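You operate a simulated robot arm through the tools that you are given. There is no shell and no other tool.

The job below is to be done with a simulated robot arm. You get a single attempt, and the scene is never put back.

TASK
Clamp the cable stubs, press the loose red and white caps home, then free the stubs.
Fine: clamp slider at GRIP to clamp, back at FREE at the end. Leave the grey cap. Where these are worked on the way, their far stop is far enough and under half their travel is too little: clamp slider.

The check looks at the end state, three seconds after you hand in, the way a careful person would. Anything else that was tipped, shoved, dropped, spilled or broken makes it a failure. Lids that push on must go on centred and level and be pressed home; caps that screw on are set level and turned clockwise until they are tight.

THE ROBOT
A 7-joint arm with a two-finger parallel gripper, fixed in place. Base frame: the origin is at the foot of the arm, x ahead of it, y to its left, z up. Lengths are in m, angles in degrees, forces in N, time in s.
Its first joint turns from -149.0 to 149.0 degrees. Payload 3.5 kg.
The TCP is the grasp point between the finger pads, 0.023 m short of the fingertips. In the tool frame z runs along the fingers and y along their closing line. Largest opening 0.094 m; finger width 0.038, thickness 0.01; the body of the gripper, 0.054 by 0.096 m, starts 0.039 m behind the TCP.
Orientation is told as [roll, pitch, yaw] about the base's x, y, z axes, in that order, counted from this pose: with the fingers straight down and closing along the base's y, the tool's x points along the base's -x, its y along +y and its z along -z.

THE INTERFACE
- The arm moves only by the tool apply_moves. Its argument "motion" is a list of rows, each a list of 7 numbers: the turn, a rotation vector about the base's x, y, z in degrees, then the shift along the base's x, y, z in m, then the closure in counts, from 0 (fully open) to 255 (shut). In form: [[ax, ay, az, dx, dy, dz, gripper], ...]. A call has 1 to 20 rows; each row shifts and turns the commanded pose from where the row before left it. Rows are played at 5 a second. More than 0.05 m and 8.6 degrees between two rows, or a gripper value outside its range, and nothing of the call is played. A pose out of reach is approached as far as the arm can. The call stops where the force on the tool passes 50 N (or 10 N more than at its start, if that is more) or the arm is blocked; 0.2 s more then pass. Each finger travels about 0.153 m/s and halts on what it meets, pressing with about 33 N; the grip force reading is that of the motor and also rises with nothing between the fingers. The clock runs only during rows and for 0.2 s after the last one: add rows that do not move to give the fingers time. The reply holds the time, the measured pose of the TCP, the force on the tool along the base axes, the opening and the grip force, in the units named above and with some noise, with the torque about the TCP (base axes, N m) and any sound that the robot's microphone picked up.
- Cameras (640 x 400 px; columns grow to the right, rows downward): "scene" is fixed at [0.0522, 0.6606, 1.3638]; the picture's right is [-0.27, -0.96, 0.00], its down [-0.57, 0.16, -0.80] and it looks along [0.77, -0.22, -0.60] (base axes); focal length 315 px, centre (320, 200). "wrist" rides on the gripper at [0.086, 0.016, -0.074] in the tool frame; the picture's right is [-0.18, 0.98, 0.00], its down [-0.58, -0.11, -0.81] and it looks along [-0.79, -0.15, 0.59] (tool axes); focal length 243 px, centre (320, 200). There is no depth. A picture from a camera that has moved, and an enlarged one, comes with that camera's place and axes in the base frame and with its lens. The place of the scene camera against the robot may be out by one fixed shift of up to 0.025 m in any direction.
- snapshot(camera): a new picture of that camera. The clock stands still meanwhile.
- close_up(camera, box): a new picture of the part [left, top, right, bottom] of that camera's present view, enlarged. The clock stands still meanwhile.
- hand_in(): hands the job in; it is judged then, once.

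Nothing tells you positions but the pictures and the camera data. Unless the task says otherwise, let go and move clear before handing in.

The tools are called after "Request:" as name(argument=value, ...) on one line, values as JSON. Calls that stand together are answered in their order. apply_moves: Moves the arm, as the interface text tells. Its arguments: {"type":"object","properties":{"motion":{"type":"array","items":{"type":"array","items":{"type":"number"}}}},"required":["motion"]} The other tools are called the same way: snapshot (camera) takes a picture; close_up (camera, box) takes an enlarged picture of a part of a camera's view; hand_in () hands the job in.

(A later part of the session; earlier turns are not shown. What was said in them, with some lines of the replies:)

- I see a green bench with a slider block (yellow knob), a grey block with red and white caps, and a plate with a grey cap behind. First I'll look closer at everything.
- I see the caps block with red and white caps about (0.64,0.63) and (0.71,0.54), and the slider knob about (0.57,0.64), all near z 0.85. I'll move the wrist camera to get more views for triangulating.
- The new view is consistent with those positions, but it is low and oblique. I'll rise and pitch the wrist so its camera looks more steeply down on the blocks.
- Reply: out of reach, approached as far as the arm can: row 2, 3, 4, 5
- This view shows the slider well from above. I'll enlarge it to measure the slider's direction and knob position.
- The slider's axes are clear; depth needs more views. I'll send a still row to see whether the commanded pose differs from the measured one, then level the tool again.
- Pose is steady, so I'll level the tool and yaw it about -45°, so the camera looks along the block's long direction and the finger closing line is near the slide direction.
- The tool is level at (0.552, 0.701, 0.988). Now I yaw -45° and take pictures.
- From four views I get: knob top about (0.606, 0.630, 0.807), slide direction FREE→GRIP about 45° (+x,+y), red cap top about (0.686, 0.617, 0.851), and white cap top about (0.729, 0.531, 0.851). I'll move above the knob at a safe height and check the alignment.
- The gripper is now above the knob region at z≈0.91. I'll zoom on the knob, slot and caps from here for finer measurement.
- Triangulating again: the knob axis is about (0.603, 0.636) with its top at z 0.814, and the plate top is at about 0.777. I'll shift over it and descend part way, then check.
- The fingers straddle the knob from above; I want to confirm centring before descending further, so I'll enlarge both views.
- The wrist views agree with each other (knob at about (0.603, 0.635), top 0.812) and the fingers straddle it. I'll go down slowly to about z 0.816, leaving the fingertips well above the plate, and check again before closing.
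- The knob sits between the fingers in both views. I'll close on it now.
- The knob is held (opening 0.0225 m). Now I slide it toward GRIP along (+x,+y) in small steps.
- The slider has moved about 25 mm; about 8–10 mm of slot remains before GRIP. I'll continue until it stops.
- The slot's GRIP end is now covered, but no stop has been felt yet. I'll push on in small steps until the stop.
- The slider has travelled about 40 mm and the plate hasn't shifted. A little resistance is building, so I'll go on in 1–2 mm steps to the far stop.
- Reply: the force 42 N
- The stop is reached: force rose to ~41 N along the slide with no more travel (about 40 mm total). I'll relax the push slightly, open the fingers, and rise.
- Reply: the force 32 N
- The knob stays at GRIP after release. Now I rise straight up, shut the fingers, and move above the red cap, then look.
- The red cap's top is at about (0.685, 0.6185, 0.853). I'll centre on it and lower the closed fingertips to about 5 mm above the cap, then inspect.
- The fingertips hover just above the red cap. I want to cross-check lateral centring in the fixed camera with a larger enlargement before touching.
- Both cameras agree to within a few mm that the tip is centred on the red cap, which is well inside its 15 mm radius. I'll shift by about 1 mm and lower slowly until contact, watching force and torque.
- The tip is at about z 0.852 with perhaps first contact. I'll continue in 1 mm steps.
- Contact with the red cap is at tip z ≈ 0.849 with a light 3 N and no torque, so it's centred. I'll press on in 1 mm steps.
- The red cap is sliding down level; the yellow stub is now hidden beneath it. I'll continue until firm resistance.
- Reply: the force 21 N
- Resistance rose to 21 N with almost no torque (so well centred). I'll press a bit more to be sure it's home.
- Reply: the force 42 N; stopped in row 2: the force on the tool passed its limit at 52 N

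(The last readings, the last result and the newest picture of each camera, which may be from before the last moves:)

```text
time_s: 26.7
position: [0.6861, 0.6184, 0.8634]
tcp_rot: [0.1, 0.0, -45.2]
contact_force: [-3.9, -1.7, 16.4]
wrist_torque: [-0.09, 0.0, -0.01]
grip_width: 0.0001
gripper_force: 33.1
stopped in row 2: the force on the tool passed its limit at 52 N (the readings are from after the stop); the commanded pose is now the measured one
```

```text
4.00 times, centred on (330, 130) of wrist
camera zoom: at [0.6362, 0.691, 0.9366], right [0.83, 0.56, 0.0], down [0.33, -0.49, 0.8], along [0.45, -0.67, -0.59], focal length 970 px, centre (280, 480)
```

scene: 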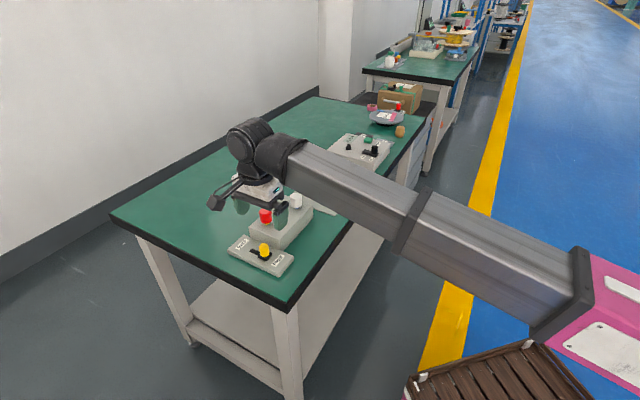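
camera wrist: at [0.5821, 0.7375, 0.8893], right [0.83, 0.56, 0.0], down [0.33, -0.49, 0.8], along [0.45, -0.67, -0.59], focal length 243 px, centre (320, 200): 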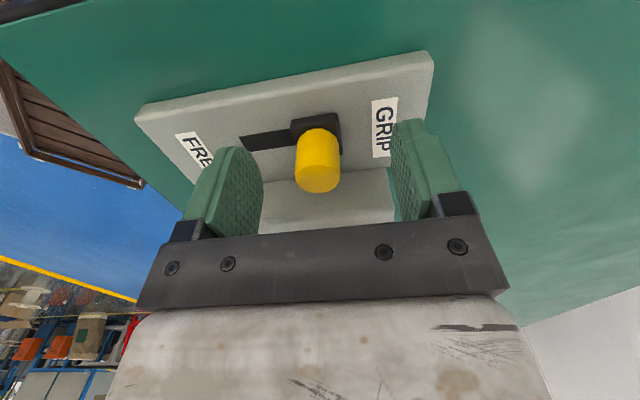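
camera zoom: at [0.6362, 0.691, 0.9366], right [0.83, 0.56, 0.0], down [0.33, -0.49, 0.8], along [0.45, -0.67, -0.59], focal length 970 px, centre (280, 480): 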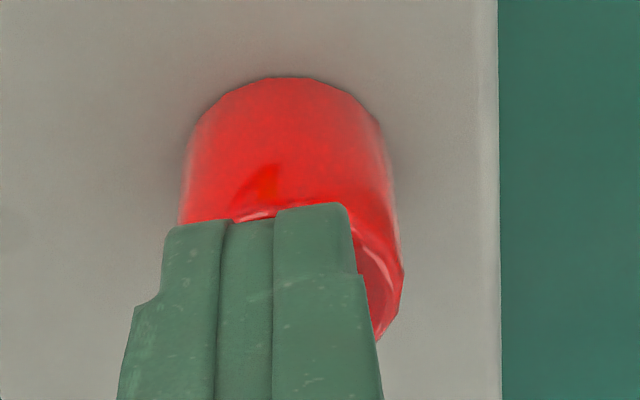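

The red cap took 52 N without moving further and sits flush on the block: it is home. I'll lift, move over the white cap at about (0.729, 0.531), and look.

Request:
apply_moves(motion=[[0, 0, 0, 0, 0, 0.02, 255], [0, 0, 0, 0, 0, 0.04, 255], [0, 0, 0, 0.0145, -0.029, 0.005, 255], [0, 0, 0, 0.0145, -0.029, 0, 255], [0, 0, 0, 0.0145, -0.0291, 0, 255], [0, 0, 0, 0, 0, 0, 255]])

Request:
close_up(camera="wrist", box=[240, 50, 400, 210])

Request:
close_up(camera="scene", box=[220, 150, 350, 290])

```text
time_s: 28.1
position: [0.7298, 0.5306, 0.9251]
tcp_rot: [-0.1, 0.1, -45.2]
contact_force: [-0.2, -0.3, 0.8]
wrist_torque: [-0.01, 0.02, 0.01]
grip_width: 0.0
gripper_force: 32.3
```

```text
2.50 times, centred on (320, 130) of wrist
camera zoom: at [0.6804, 0.6045, 0.9998], right [0.83, 0.56, 0.0], down [0.33, -0.49, 0.8], along [0.45, -0.67, -0.59], focal length 606 px, centre (320, 375)
```

zoom: 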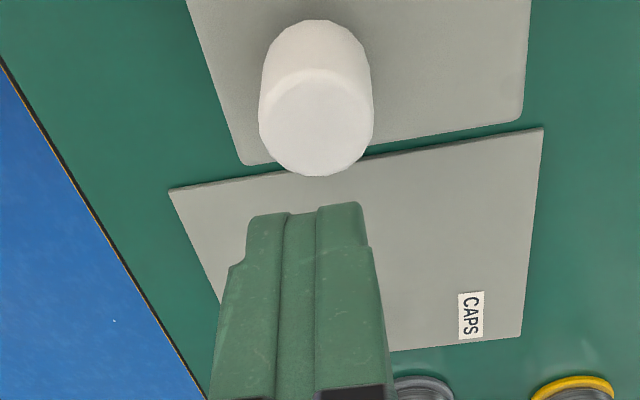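

```text
2.86 times, centred on (285, 220) of scene
camera zoom: at [0.0522, 0.6606, 1.3638], right [-0.27, -0.96, 0.0], down [-0.57, 0.16, -0.8], along [0.77, -0.22, -0.6], focal length 901 px, centre (420, 143)
```

zoom: 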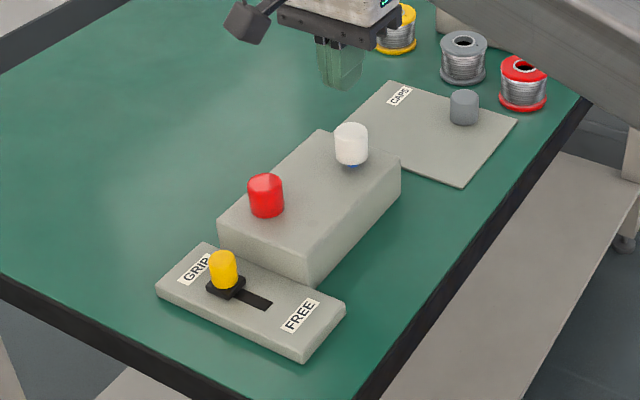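

The red cap is flush and level. The white cap's top is at about (0.7298, 0.530, 0.851); I'll trim about 1.5 mm in y and descend to just above it.

Request:
apply_moves(motion=[[0, 0, 0, 0.0003, -0.0015, -0.02, 255], [0, 0, 0, 0, 0, -0.018, 255], [0, 0, 0, 0, 0, -0.006, 255], [0, 0, 0, 0, 0, 0, 255]])

Request:
close_up(camera="wrist", box=[290, 85, 370, 165])

Request:
close_up(camera="scene", box=[280, 175, 320, 215])

```text
time_s: 29.1
position: [0.7296, 0.5311, 0.8813]
tcp_rot: [0.1, 0.1, -45.2]
contact_force: [-0.4, 0.5, 0.1]
wrist_torque: [0.04, 0.01, 0.04]
grip_width: 0.0
gripper_force: 33.1
```

```text
5.00 times, centred on (330, 125) of wrist
camera zoom: at [0.6801, 0.6031, 0.9553], right [0.83, 0.56, 0.0], down [0.33, -0.49, 0.8], along [0.45, -0.67, -0.59], focal length 1213 px, centre (270, 575)
```

zoom: 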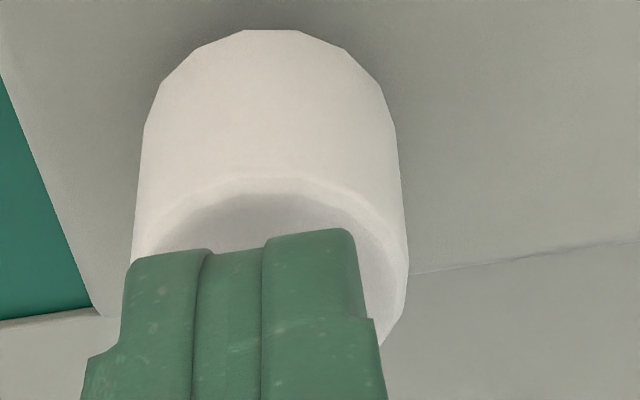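

```text
10.00 times, centred on (300, 195) of scene
camera zoom: at [0.0522, 0.6606, 1.3638], right [-0.27, -0.96, 0.0], down [-0.57, 0.16, -0.8], along [0.77, -0.22, -0.6], focal length 3154 px, centre (520, 250)
```

zoom: 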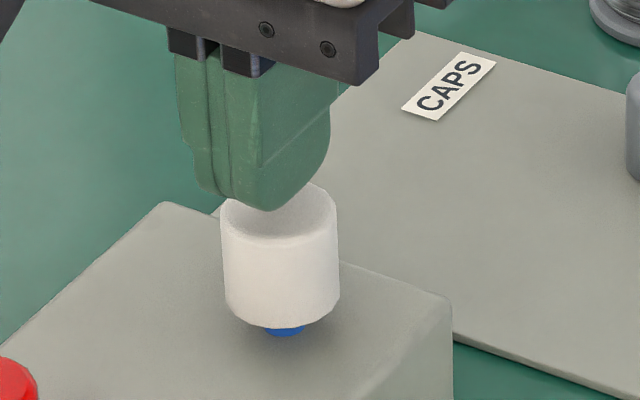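

The fingertips are centred on the white cap to within about 1 mm. I'll trim 1 mm and lower until contact.

Request:
apply_moves(motion=[[0, 0, 0, 0.0006, -0.0006, -0.003, 255], [0, 0, 0, 0, 0, -0.003, 255], [0, 0, 0, 0, 0, -0.001, 255], [0, 0, 0, 0, 0, 0, 255]])

Request:
apply_moves(motion=[[0, 0, 0, 0, 0, -0.001, 255], [0, 0, 0, 0, 0, -0.001, 255], [0, 0, 0, 0, 0, 0, 255]])

```text
time_s: 30.1
position: [0.7316, 0.53, 0.8757]
tcp_rot: [0.0, 0.1, -45.2]
contact_force: [-0.3, 0.3, -1.1]
wrist_torque: [0.02, 0.02, 0.0]
grip_width: 0.0001
gripper_force: 33.3
```

```text
time_s: 30.9
position: [0.7306, 0.5294, 0.8732]
tcp_rot: [0.0, 0.1, -45.1]
contact_force: [0.5, -0.8, 2.2]
wrist_torque: [0.0, 0.01, 0.03]
grip_width: 0.0
gripper_force: 32.8
```

Request:
apply_moves(motion=[[0, 0, 0, 0, 0, -0.001, 255], [0, 0, 0, 0, 0, -0.001, 255], [0, 0, 0, 0, 0, 0, 255]])

Request:
apply_moves(motion=[[0, 0, 0, 0, 0, -0.001, 255], [0, 0, 0, 0, 0, -0.001, 255], [0, 0, 0, 0, 0, 0, 255]])

Request:
close_up(camera="scene", box=[280, 175, 320, 215])

```text
time_s: 31.7
position: [0.7297, 0.529, 0.8709]
tcp_rot: [0.1, 0.1, -45.2]
contact_force: [-0.3, -1.5, 3.2]
wrist_torque: [-0.07, 0.01, -0.04]
grip_width: 0.0
gripper_force: 33.1
```

```text
time_s: 32.5
position: [0.7307, 0.5286, 0.8694]
tcp_rot: [0.0, 0.1, -45.1]
contact_force: [1.6, 0.7, 3.3]
wrist_torque: [-0.03, -0.06, -0.02]
grip_width: 0.0
gripper_force: 32.8
```

```text
10.00 times, centred on (300, 195) of scene
camera zoom: at [0.0522, 0.6606, 1.3638], right [-0.27, -0.96, 0.0], down [-0.57, 0.16, -0.8], along [0.77, -0.22, -0.6], focal length 3154 px, centre (520, 250)
```

zoom: 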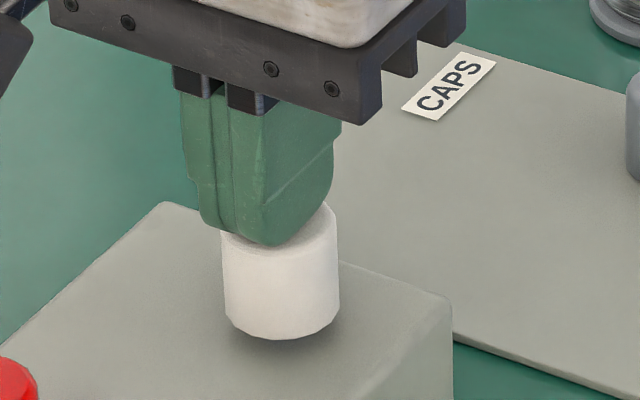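

The white cap is sliding down level under about 3 N. I'll continue the same way until the firm stop.

Request:
apply_moves(motion=[[0, 0, 0, 0, 0, -0.001, 255], [0, 0, 0, 0, 0, -0.001, 255], [0, 0, 0, 0, 0, 0, 255]])

Request:
apply_moves(motion=[[0, 0, 0, 0, 0, -0.001, 255], [0, 0, 0, 0, 0, -0.001, 255], [0, 0, 0, 0, 0, 0, 255]])

Request:
apply_moves(motion=[[0, 0, 0, 0, 0, -0.001, 255], [0, 0, 0, 0, 0, -0.0005, 255], [0, 0, 0, 0, 0, 0, 255]])

```text
time_s: 33.3
position: [0.7291, 0.5288, 0.8676]
tcp_rot: [0.0, 0.2, -45.3]
contact_force: [0.4, 1.3, 4.0]
wrist_torque: [0.03, 0.0, 0.02]
grip_width: 0.0001
gripper_force: 32.9
```

```text
time_s: 34.1
position: [0.7304, 0.5296, 0.8656]
tcp_rot: [0.1, 0.1, -45.1]
contact_force: [0.7, 0.7, 3.1]
wrist_torque: [0.01, 0.02, 0.0]
grip_width: 0.0
gripper_force: 32.9
```

```text
time_s: 34.9
position: [0.731, 0.5288, 0.8642]
tcp_rot: [0.2, 0.0, -45.2]
contact_force: [-1.1, 0.8, 3.1]
wrist_torque: [0.0, 0.0, -0.02]
grip_width: 0.0003
gripper_force: 32.7
```

Request:
apply_moves(motion=[[0, 0, 0, 0, 0, -0.001, 255], [0, 0, 0, 0, 0, -0.001, 255], [0, 0, 0, 0, 0, 0, 255]])

Request:
apply_moves(motion=[[0, 0, 0, 0, 0, -0.0008, 255], [0, 0, 0, 0, 0, 0, 255]])

```text
time_s: 35.7
position: [0.7296, 0.5297, 0.864]
tcp_rot: [0.1, 0.1, -45.1]
contact_force: [-0.8, 1.0, 17.5]
wrist_torque: [-0.03, 0.01, 0.02]
grip_width: 0.0
gripper_force: 32.5
```

```text
time_s: 36.3
position: [0.7303, 0.5292, 0.8627]
tcp_rot: [0.1, 0.1, -45.3]
contact_force: [0.1, 2.4, 34.8]
wrist_torque: [-0.08, -0.06, 0.01]
grip_width: 0.0001
gripper_force: 33.1
```

The firm stop is reached at the same height as the red cap (35 N). I'll push to about 50 N once, as I did for red, then check the seating.

Request:
apply_moves(motion=[[0, 0, 0, 0, 0, -0.0006, 255], [0, 0, 0, 0, 0, 0, 255]])

Request:
close_up(camera="scene", box=[280, 185, 310, 210])

```text
time_s: 37.0
position: [0.7313, 0.5294, 0.8625]
tcp_rot: [0.2, 0.0, -45.1]
contact_force: [-3.9, -0.1, 15.6]
wrist_torque: [-0.03, 0.06, -0.04]
grip_width: 0.0001
gripper_force: 33.4
stopped in row 2: the force on the tool passed its limit at 51 N (the readings are from after the stop); the commanded pose is now the measured one
```

```text
16.00 times, centred on (295, 198) of scene
camera zoom: at [0.0522, 0.6606, 1.3638], right [-0.27, -0.96, 0.0], down [-0.57, 0.16, -0.8], along [0.77, -0.22, -0.6], focal length 5046 px, centre (720, 240)
```

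zoom: 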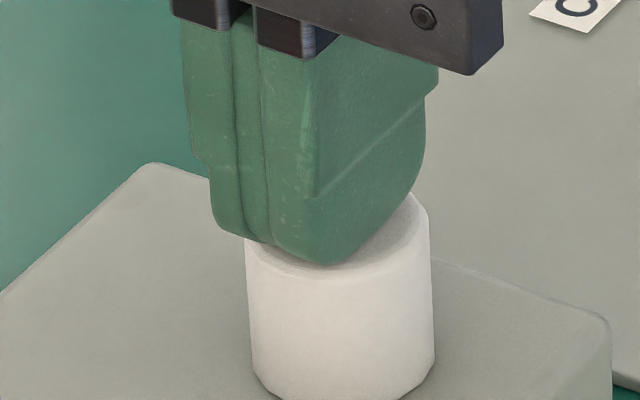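

The white cap is seated like the red one. I'll lift clear, travel back above the slider knob, and reopen the fingers.

Request:
apply_moves(motion=[[0, 0, 0, 0, 0, 0.02, 255], [0, 0, 0, 0, 0, 0.045, 255], [0, 0, 0, -0.0248, 0.0339, 0, 255], [0, 0, 0, -0.0248, 0.0339, 0, 255], [0, 0, 0, -0.0248, 0.0339, 0, 200], [0, 0, 0, -0.0249, 0.0339, 0, 100], [0, 0, 0, 0, 0, 0, 60], [0, 0, 0, 0, 0, 0, 60]])

Request:
snapshot(camera="wrist")

Request:
close_up(camera="scene", box=[220, 150, 350, 290])

```text
time_s: 38.8
position: [0.6322, 0.6653, 0.9259]
tcp_rot: [0.3, 0.0, -45.2]
contact_force: [-0.3, 0.4, 0.4]
wrist_torque: [-0.04, 0.03, -0.02]
grip_width: 0.0721
gripper_force: 0.1
```

```text
taken
camera wrist: at [0.5826, 0.7383, 0.9997], right [0.83, 0.56, 0.0], down [0.33, -0.49, 0.8], along [0.45, -0.67, -0.59], focal length 243 px, centre (320, 200)
```

wrist: 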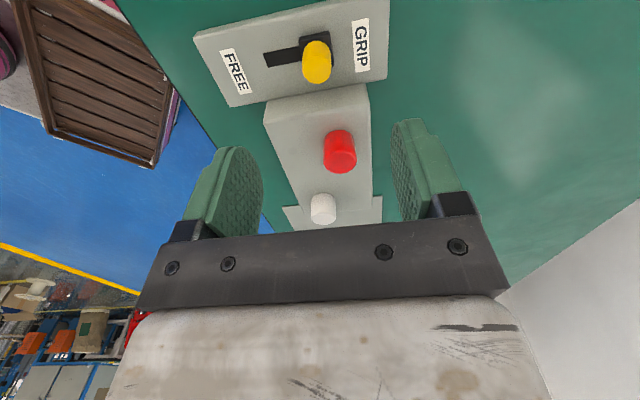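

```text
2.86 times, centred on (285, 220) of scene
camera zoom: at [0.0522, 0.6606, 1.3638], right [-0.27, -0.96, 0.0], down [-0.57, 0.16, -0.8], along [0.77, -0.22, -0.6], focal length 901 px, centre (420, 143)
```

zoom: 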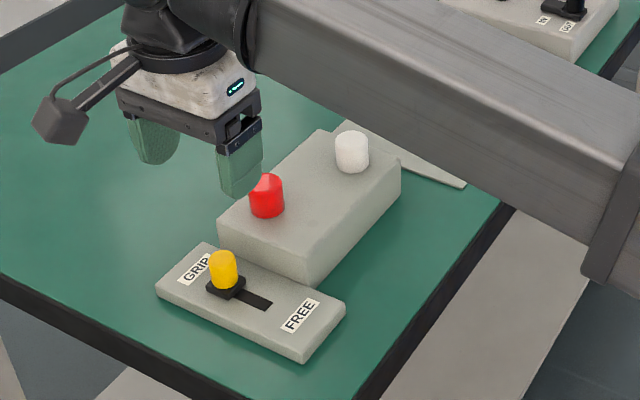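

Both caps look flush; I'll inspect them closely before going back to the slider.

Request:
close_up(camera="scene", box=[255, 185, 315, 235])

Request:
close_up(camera="wrist", box=[260, 80, 390, 235])

```text
8.00 times, centred on (285, 210) of scene
camera zoom: at [0.0522, 0.6606, 1.3638], right [-0.27, -0.96, 0.0], down [-0.57, 0.16, -0.8], along [0.77, -0.22, -0.6], focal length 2523 px, centre (600, 120)
```

zoom: 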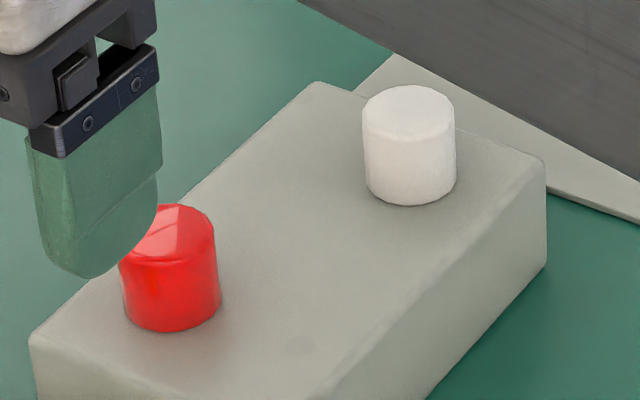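

```text
2.58 times, centred on (325, 158) of wrist
camera zoom: at [0.5826, 0.7383, 0.9997], right [0.83, 0.56, 0.0], down [0.33, -0.49, 0.8], along [0.45, -0.67, -0.59], focal length 626 px, centre (307, 310)
```

zoom: 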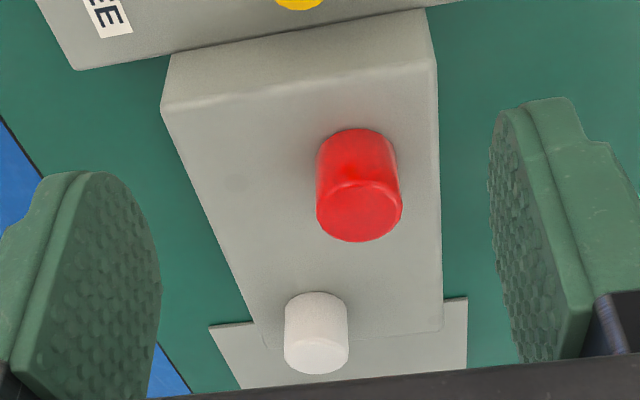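

Both caps are level and flush. Now I descend around the knob at its GRIP position.

Request:
apply_moves(motion=[[0, 0, 0, 0, 0, -0.03, 60], [0, 0, 0, 0, 0, -0.03, 60], [0, 0, 0, 0, 0, -0.02, 60], [0, 0, 0, 0, 0, -0.015, 60], [0, 0, 0, 0, 0, -0.015, 60], [0, 0, 0, 0, 0, 0, 60]])

Request:
close_up(camera="wrist", box=[180, 60, 480, 240])

```text
time_s: 40.2
position: [0.6322, 0.665, 0.816]
tcp_rot: [0.1, 0.0, -45.2]
contact_force: [-0.1, 0.5, -0.1]
wrist_torque: [0.02, -0.02, -0.01]
grip_width: 0.0719
gripper_force: 0.0
```

```text
2.13 times, centred on (330, 150) of wrist
camera zoom: at [0.5822, 0.738, 0.8904], right [0.83, 0.56, 0.0], down [0.33, -0.49, 0.8], along [0.45, -0.67, -0.59], focal length 518 px, centre (299, 307)
```

zoom: 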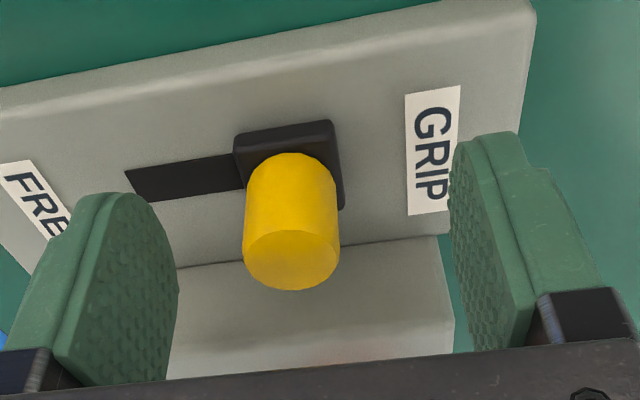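

The knob is about 2 mm toward FREE of the finger centre; I'll shift to match and close on it.

Request:
apply_moves(motion=[[0, 0, 0, -0.0012, -0.0012, 0, 60], [0, 0, 0, 0, 0, 0, 140], [0, 0, 0, 0, 0, 0, 180], [0, 0, 0, 0, 0, 0, 215], [0, 0, 0, 0, 0, 0, 215]])

```text
time_s: 41.4
position: [0.6299, 0.663, 0.8167]
tcp_rot: [0.1, 0.1, -45.1]
contact_force: [-3.5, -3.2, -0.7]
wrist_torque: [-0.43, 0.43, -0.03]
grip_width: 0.0226
gripper_force: 45.3
```

Gripped. Now I slide it back toward FREE.

Request:
apply_moves(motion=[[0, 0, 0, -0.0035, -0.0035, 0, 215], [0, 0, 0, -0.0035, -0.0035, 0, 215], [0, 0, 0, -0.0035, -0.0035, 0, 215], [0, 0, 0, -0.0035, -0.0035, 0, 215], [0, 0, 0, -0.0035, -0.0035, 0, 215], [0, 0, 0, -0.0035, -0.0035, 0, 215], [0, 0, 0, 0, 0, 0, 215]])

Request:
close_up(camera="wrist", box=[180, 60, 480, 240])

```text
time_s: 43.0
position: [0.6094, 0.6438, 0.8162]
tcp_rot: [0.1, 0.1, -45.2]
contact_force: [-4.2, 5.7, 4.9]
wrist_torque: [-0.75, -0.09, 0.03]
grip_width: 0.0228
gripper_force: 45.3
```

```text
2.13 times, centred on (330, 150) of wrist
camera zoom: at [0.5597, 0.7157, 0.8903], right [0.83, 0.56, 0.0], down [0.33, -0.49, 0.8], along [0.45, -0.66, -0.59], focal length 518 px, centre (299, 307)
```

zoom: 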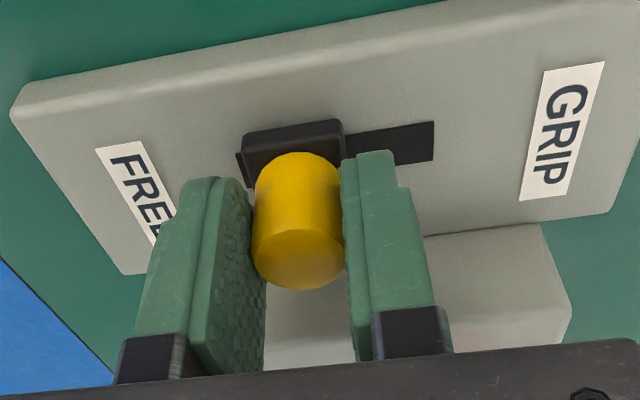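

About 30 mm back; roughly 10 mm remain. I'll continue in small steps to the FREE stop.

Request:
apply_moves(motion=[[0, 0, 0, -0.002, -0.002, 0, 215], [0, 0, 0, -0.002, -0.002, 0, 215], [0, 0, 0, -0.0015, -0.0015, 0, 215], [0, 0, 0, 0, 0, 0, 215]])

Request:
apply_moves(motion=[[0, 0, 0, -0.001, -0.001, 0, 215], [0, 0, 0, 0, 0, 0, 215]])

```text
time_s: 44.0
position: [0.6029, 0.6371, 0.817]
tcp_rot: [0.2, 0.0, -45.2]
contact_force: [-4.3, 6.1, 5.4]
wrist_torque: [-0.09, 0.48, -0.01]
grip_width: 0.0229
gripper_force: 44.5
```

```text
time_s: 44.6
position: [0.603, 0.6365, 0.8161]
tcp_rot: [0.3, 0.1, -45.2]
contact_force: [-4.1, 5.0, 6.4]
wrist_torque: [0.05, 0.68, -0.04]
grip_width: 0.0232
gripper_force: 45.1
```

Request:
apply_moves(motion=[[0, 0, 0, -0.001, -0.001, 0, 215], [0, 0, 0, -0.001, -0.001, 0, 215], [0, 0, 0, 0, 0, 0, 215]])

Request:
close_up(camera="wrist", box=[180, 60, 480, 240])

```text
time_s: 45.4
position: [0.6024, 0.6351, 0.8156]
tcp_rot: [0.4, 0.1, -45.3]
contact_force: [6.1, 19.1, 11.1]
wrist_torque: [-0.06, 0.37, 0.02]
grip_width: 0.0227
gripper_force: 44.8
```

```text
2.13 times, centred on (330, 150) of wrist
camera zoom: at [0.5521, 0.7081, 0.8903], right [0.83, 0.56, 0.0], down [0.33, -0.49, 0.8], along [0.45, -0.66, -0.59], focal length 518 px, centre (299, 307)
```

zoom: 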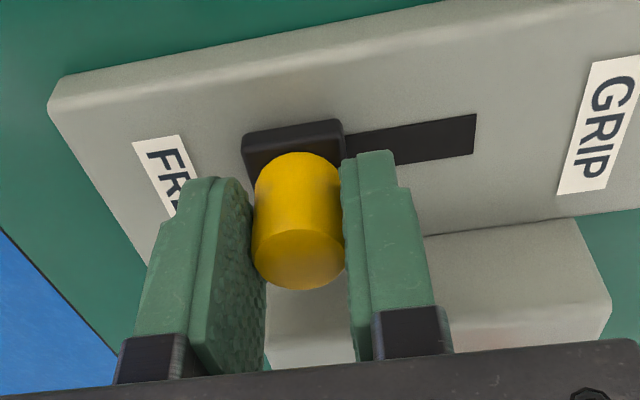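

The FREE stop is being felt (18 N along the slide). One more small push to confirm it's at the stop, then I relax and release.

Request:
apply_moves(motion=[[0, 0, 0, -0.001, -0.001, 0, 215], [0, 0, 0, 0, 0, 0, 215]])

Request:
apply_moves(motion=[[0, 0, 0, 0.001, 0.001, 0, 215], [0, 0, 0, 0, 0, 0, 215], [0, 0, 0, 0, 0, 0, 170], [0, 0, 0, 0, 0, 0, 120], [0, 0, 0, 0, 0, 0, 60], [0, 0, 0, 0, 0, 0, 60]])

Request:
close_up(camera="wrist", box=[180, 60, 480, 240])

```text
time_s: 46.0
position: [0.602, 0.6354, 0.8154]
tcp_rot: [0.5, 0.2, -45.2]
contact_force: [20.1, 33.0, 17.2]
wrist_torque: [-0.12, 0.38, 0.13]
grip_width: 0.0228
gripper_force: 45.1
```

```text
time_s: 47.4
position: [0.6004, 0.6342, 0.8166]
tcp_rot: [0.1, 0.2, -45.3]
contact_force: [0.4, 1.0, 0.0]
wrist_torque: [-0.03, 0.03, -0.02]
grip_width: 0.0718
gripper_force: 0.0
```

```text
2.13 times, centred on (330, 150) of wrist
camera zoom: at [0.5512, 0.7068, 0.8899], right [0.83, 0.56, 0.0], down [0.33, -0.49, 0.81], along [0.45, -0.67, -0.59], focal length 518 px, centre (299, 307)
```

zoom: 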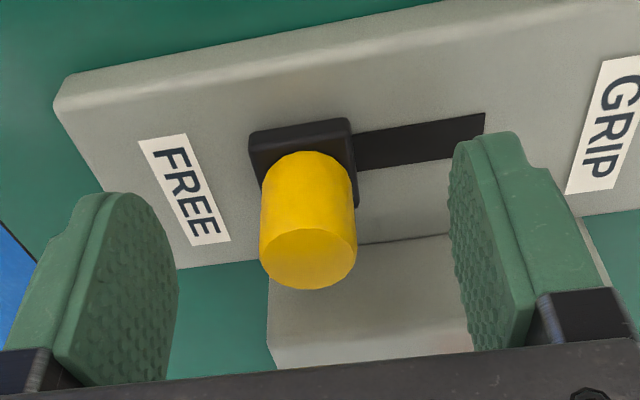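

The slider rests at FREE and the fingers are off it. I'll rise straight up and move clear, then do a final check.

Request:
apply_moves(motion=[[0, 0, 0, 0, 0, 0.03, 60], [0, 0, 0, 0, 0, 0.04, 60], [0, 0, 0, 0, 0, 0.04, 60], [0, 0, 0, -0.01, 0.025, 0.025, 60], [0, 0, 0, -0.01, 0.03, 0.025, 60], [0, 0, 0, -0.01, 0.03, 0.015, 60], [0, 0, 0, 0, 0, 0, 60]])

Request:
snapshot(camera="wrist")

Request:
close_up(camera="scene", box=[220, 150, 350, 290])

Request:
close_up(camera="wrist", box=[240, 50, 400, 230])

```text
time_s: 49.0
position: [0.5707, 0.7198, 0.9903]
tcp_rot: [0.2, 0.1, -45.1]
contact_force: [0.1, 0.0, -0.1]
wrist_torque: [-0.03, 0.0, 0.02]
grip_width: 0.0722
gripper_force: 0.1
```

```text
taken
camera wrist: at [0.521, 0.7926, 1.0655], right [0.83, 0.56, 0.0], down [0.33, -0.49, 0.81], along [0.45, -0.67, -0.59], focal length 243 px, centre (320, 200)
```

wrist: 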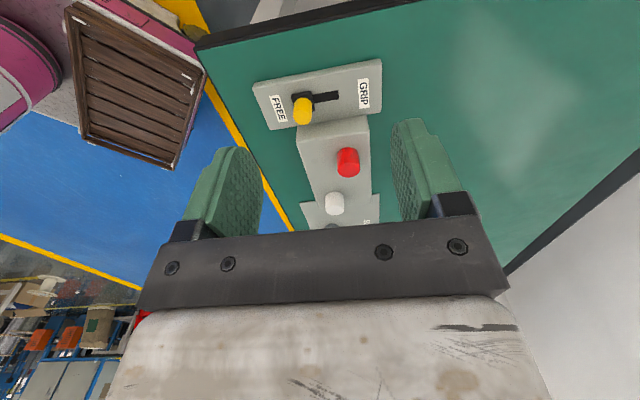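

```text
2.86 times, centred on (285, 220) of scene
camera zoom: at [0.0522, 0.6606, 1.3638], right [-0.27, -0.96, 0.0], down [-0.57, 0.16, -0.8], along [0.77, -0.22, -0.6], focal length 901 px, centre (420, 143)
```

zoom: 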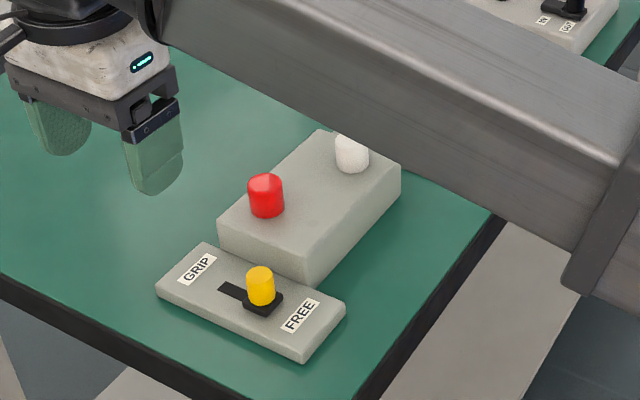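

```text
2.22 times, centred on (320, 140) of wrist
camera zoom: at [0.521, 0.7926, 1.0655], right [0.83, 0.56, 0.0], down [0.33, -0.49, 0.81], along [0.45, -0.67, -0.59], focal length 539 px, centre (320, 333)
```

zoom: 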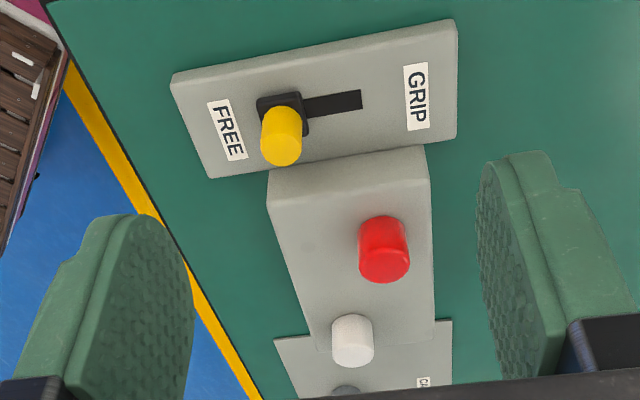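

Everything checks out: the slider is back at its original FREE position, the red and white caps are flush and level, the grey cap is untouched, and the arm is clear. I'm handing in.

Request:
hand_in()

```text
The job is handed in.
```

The job is handed in. The stubs were clamped, both loose caps were pressed home, and the stubs are free again.

- **Clamp slider:** I slid it about 40 mm to the GRIP stop before touching the caps. Afterwards I slid it back to the FREE stop. In the final picture it sits where it started.
- **Red and white caps:** Each one slid about 8–9 mm down onto its stub and stopped firmly. I pressed each to just over 50 N with no further movement. Both look level and flush with the block.
- **Everything else:** I never touched the grey cap, and neither block appears to have moved in the pictures. The fingers are open and the arm is clear of the work.

No click was reported when the caps seated, so "home" rests on the firm stop and how they look in the pictures.
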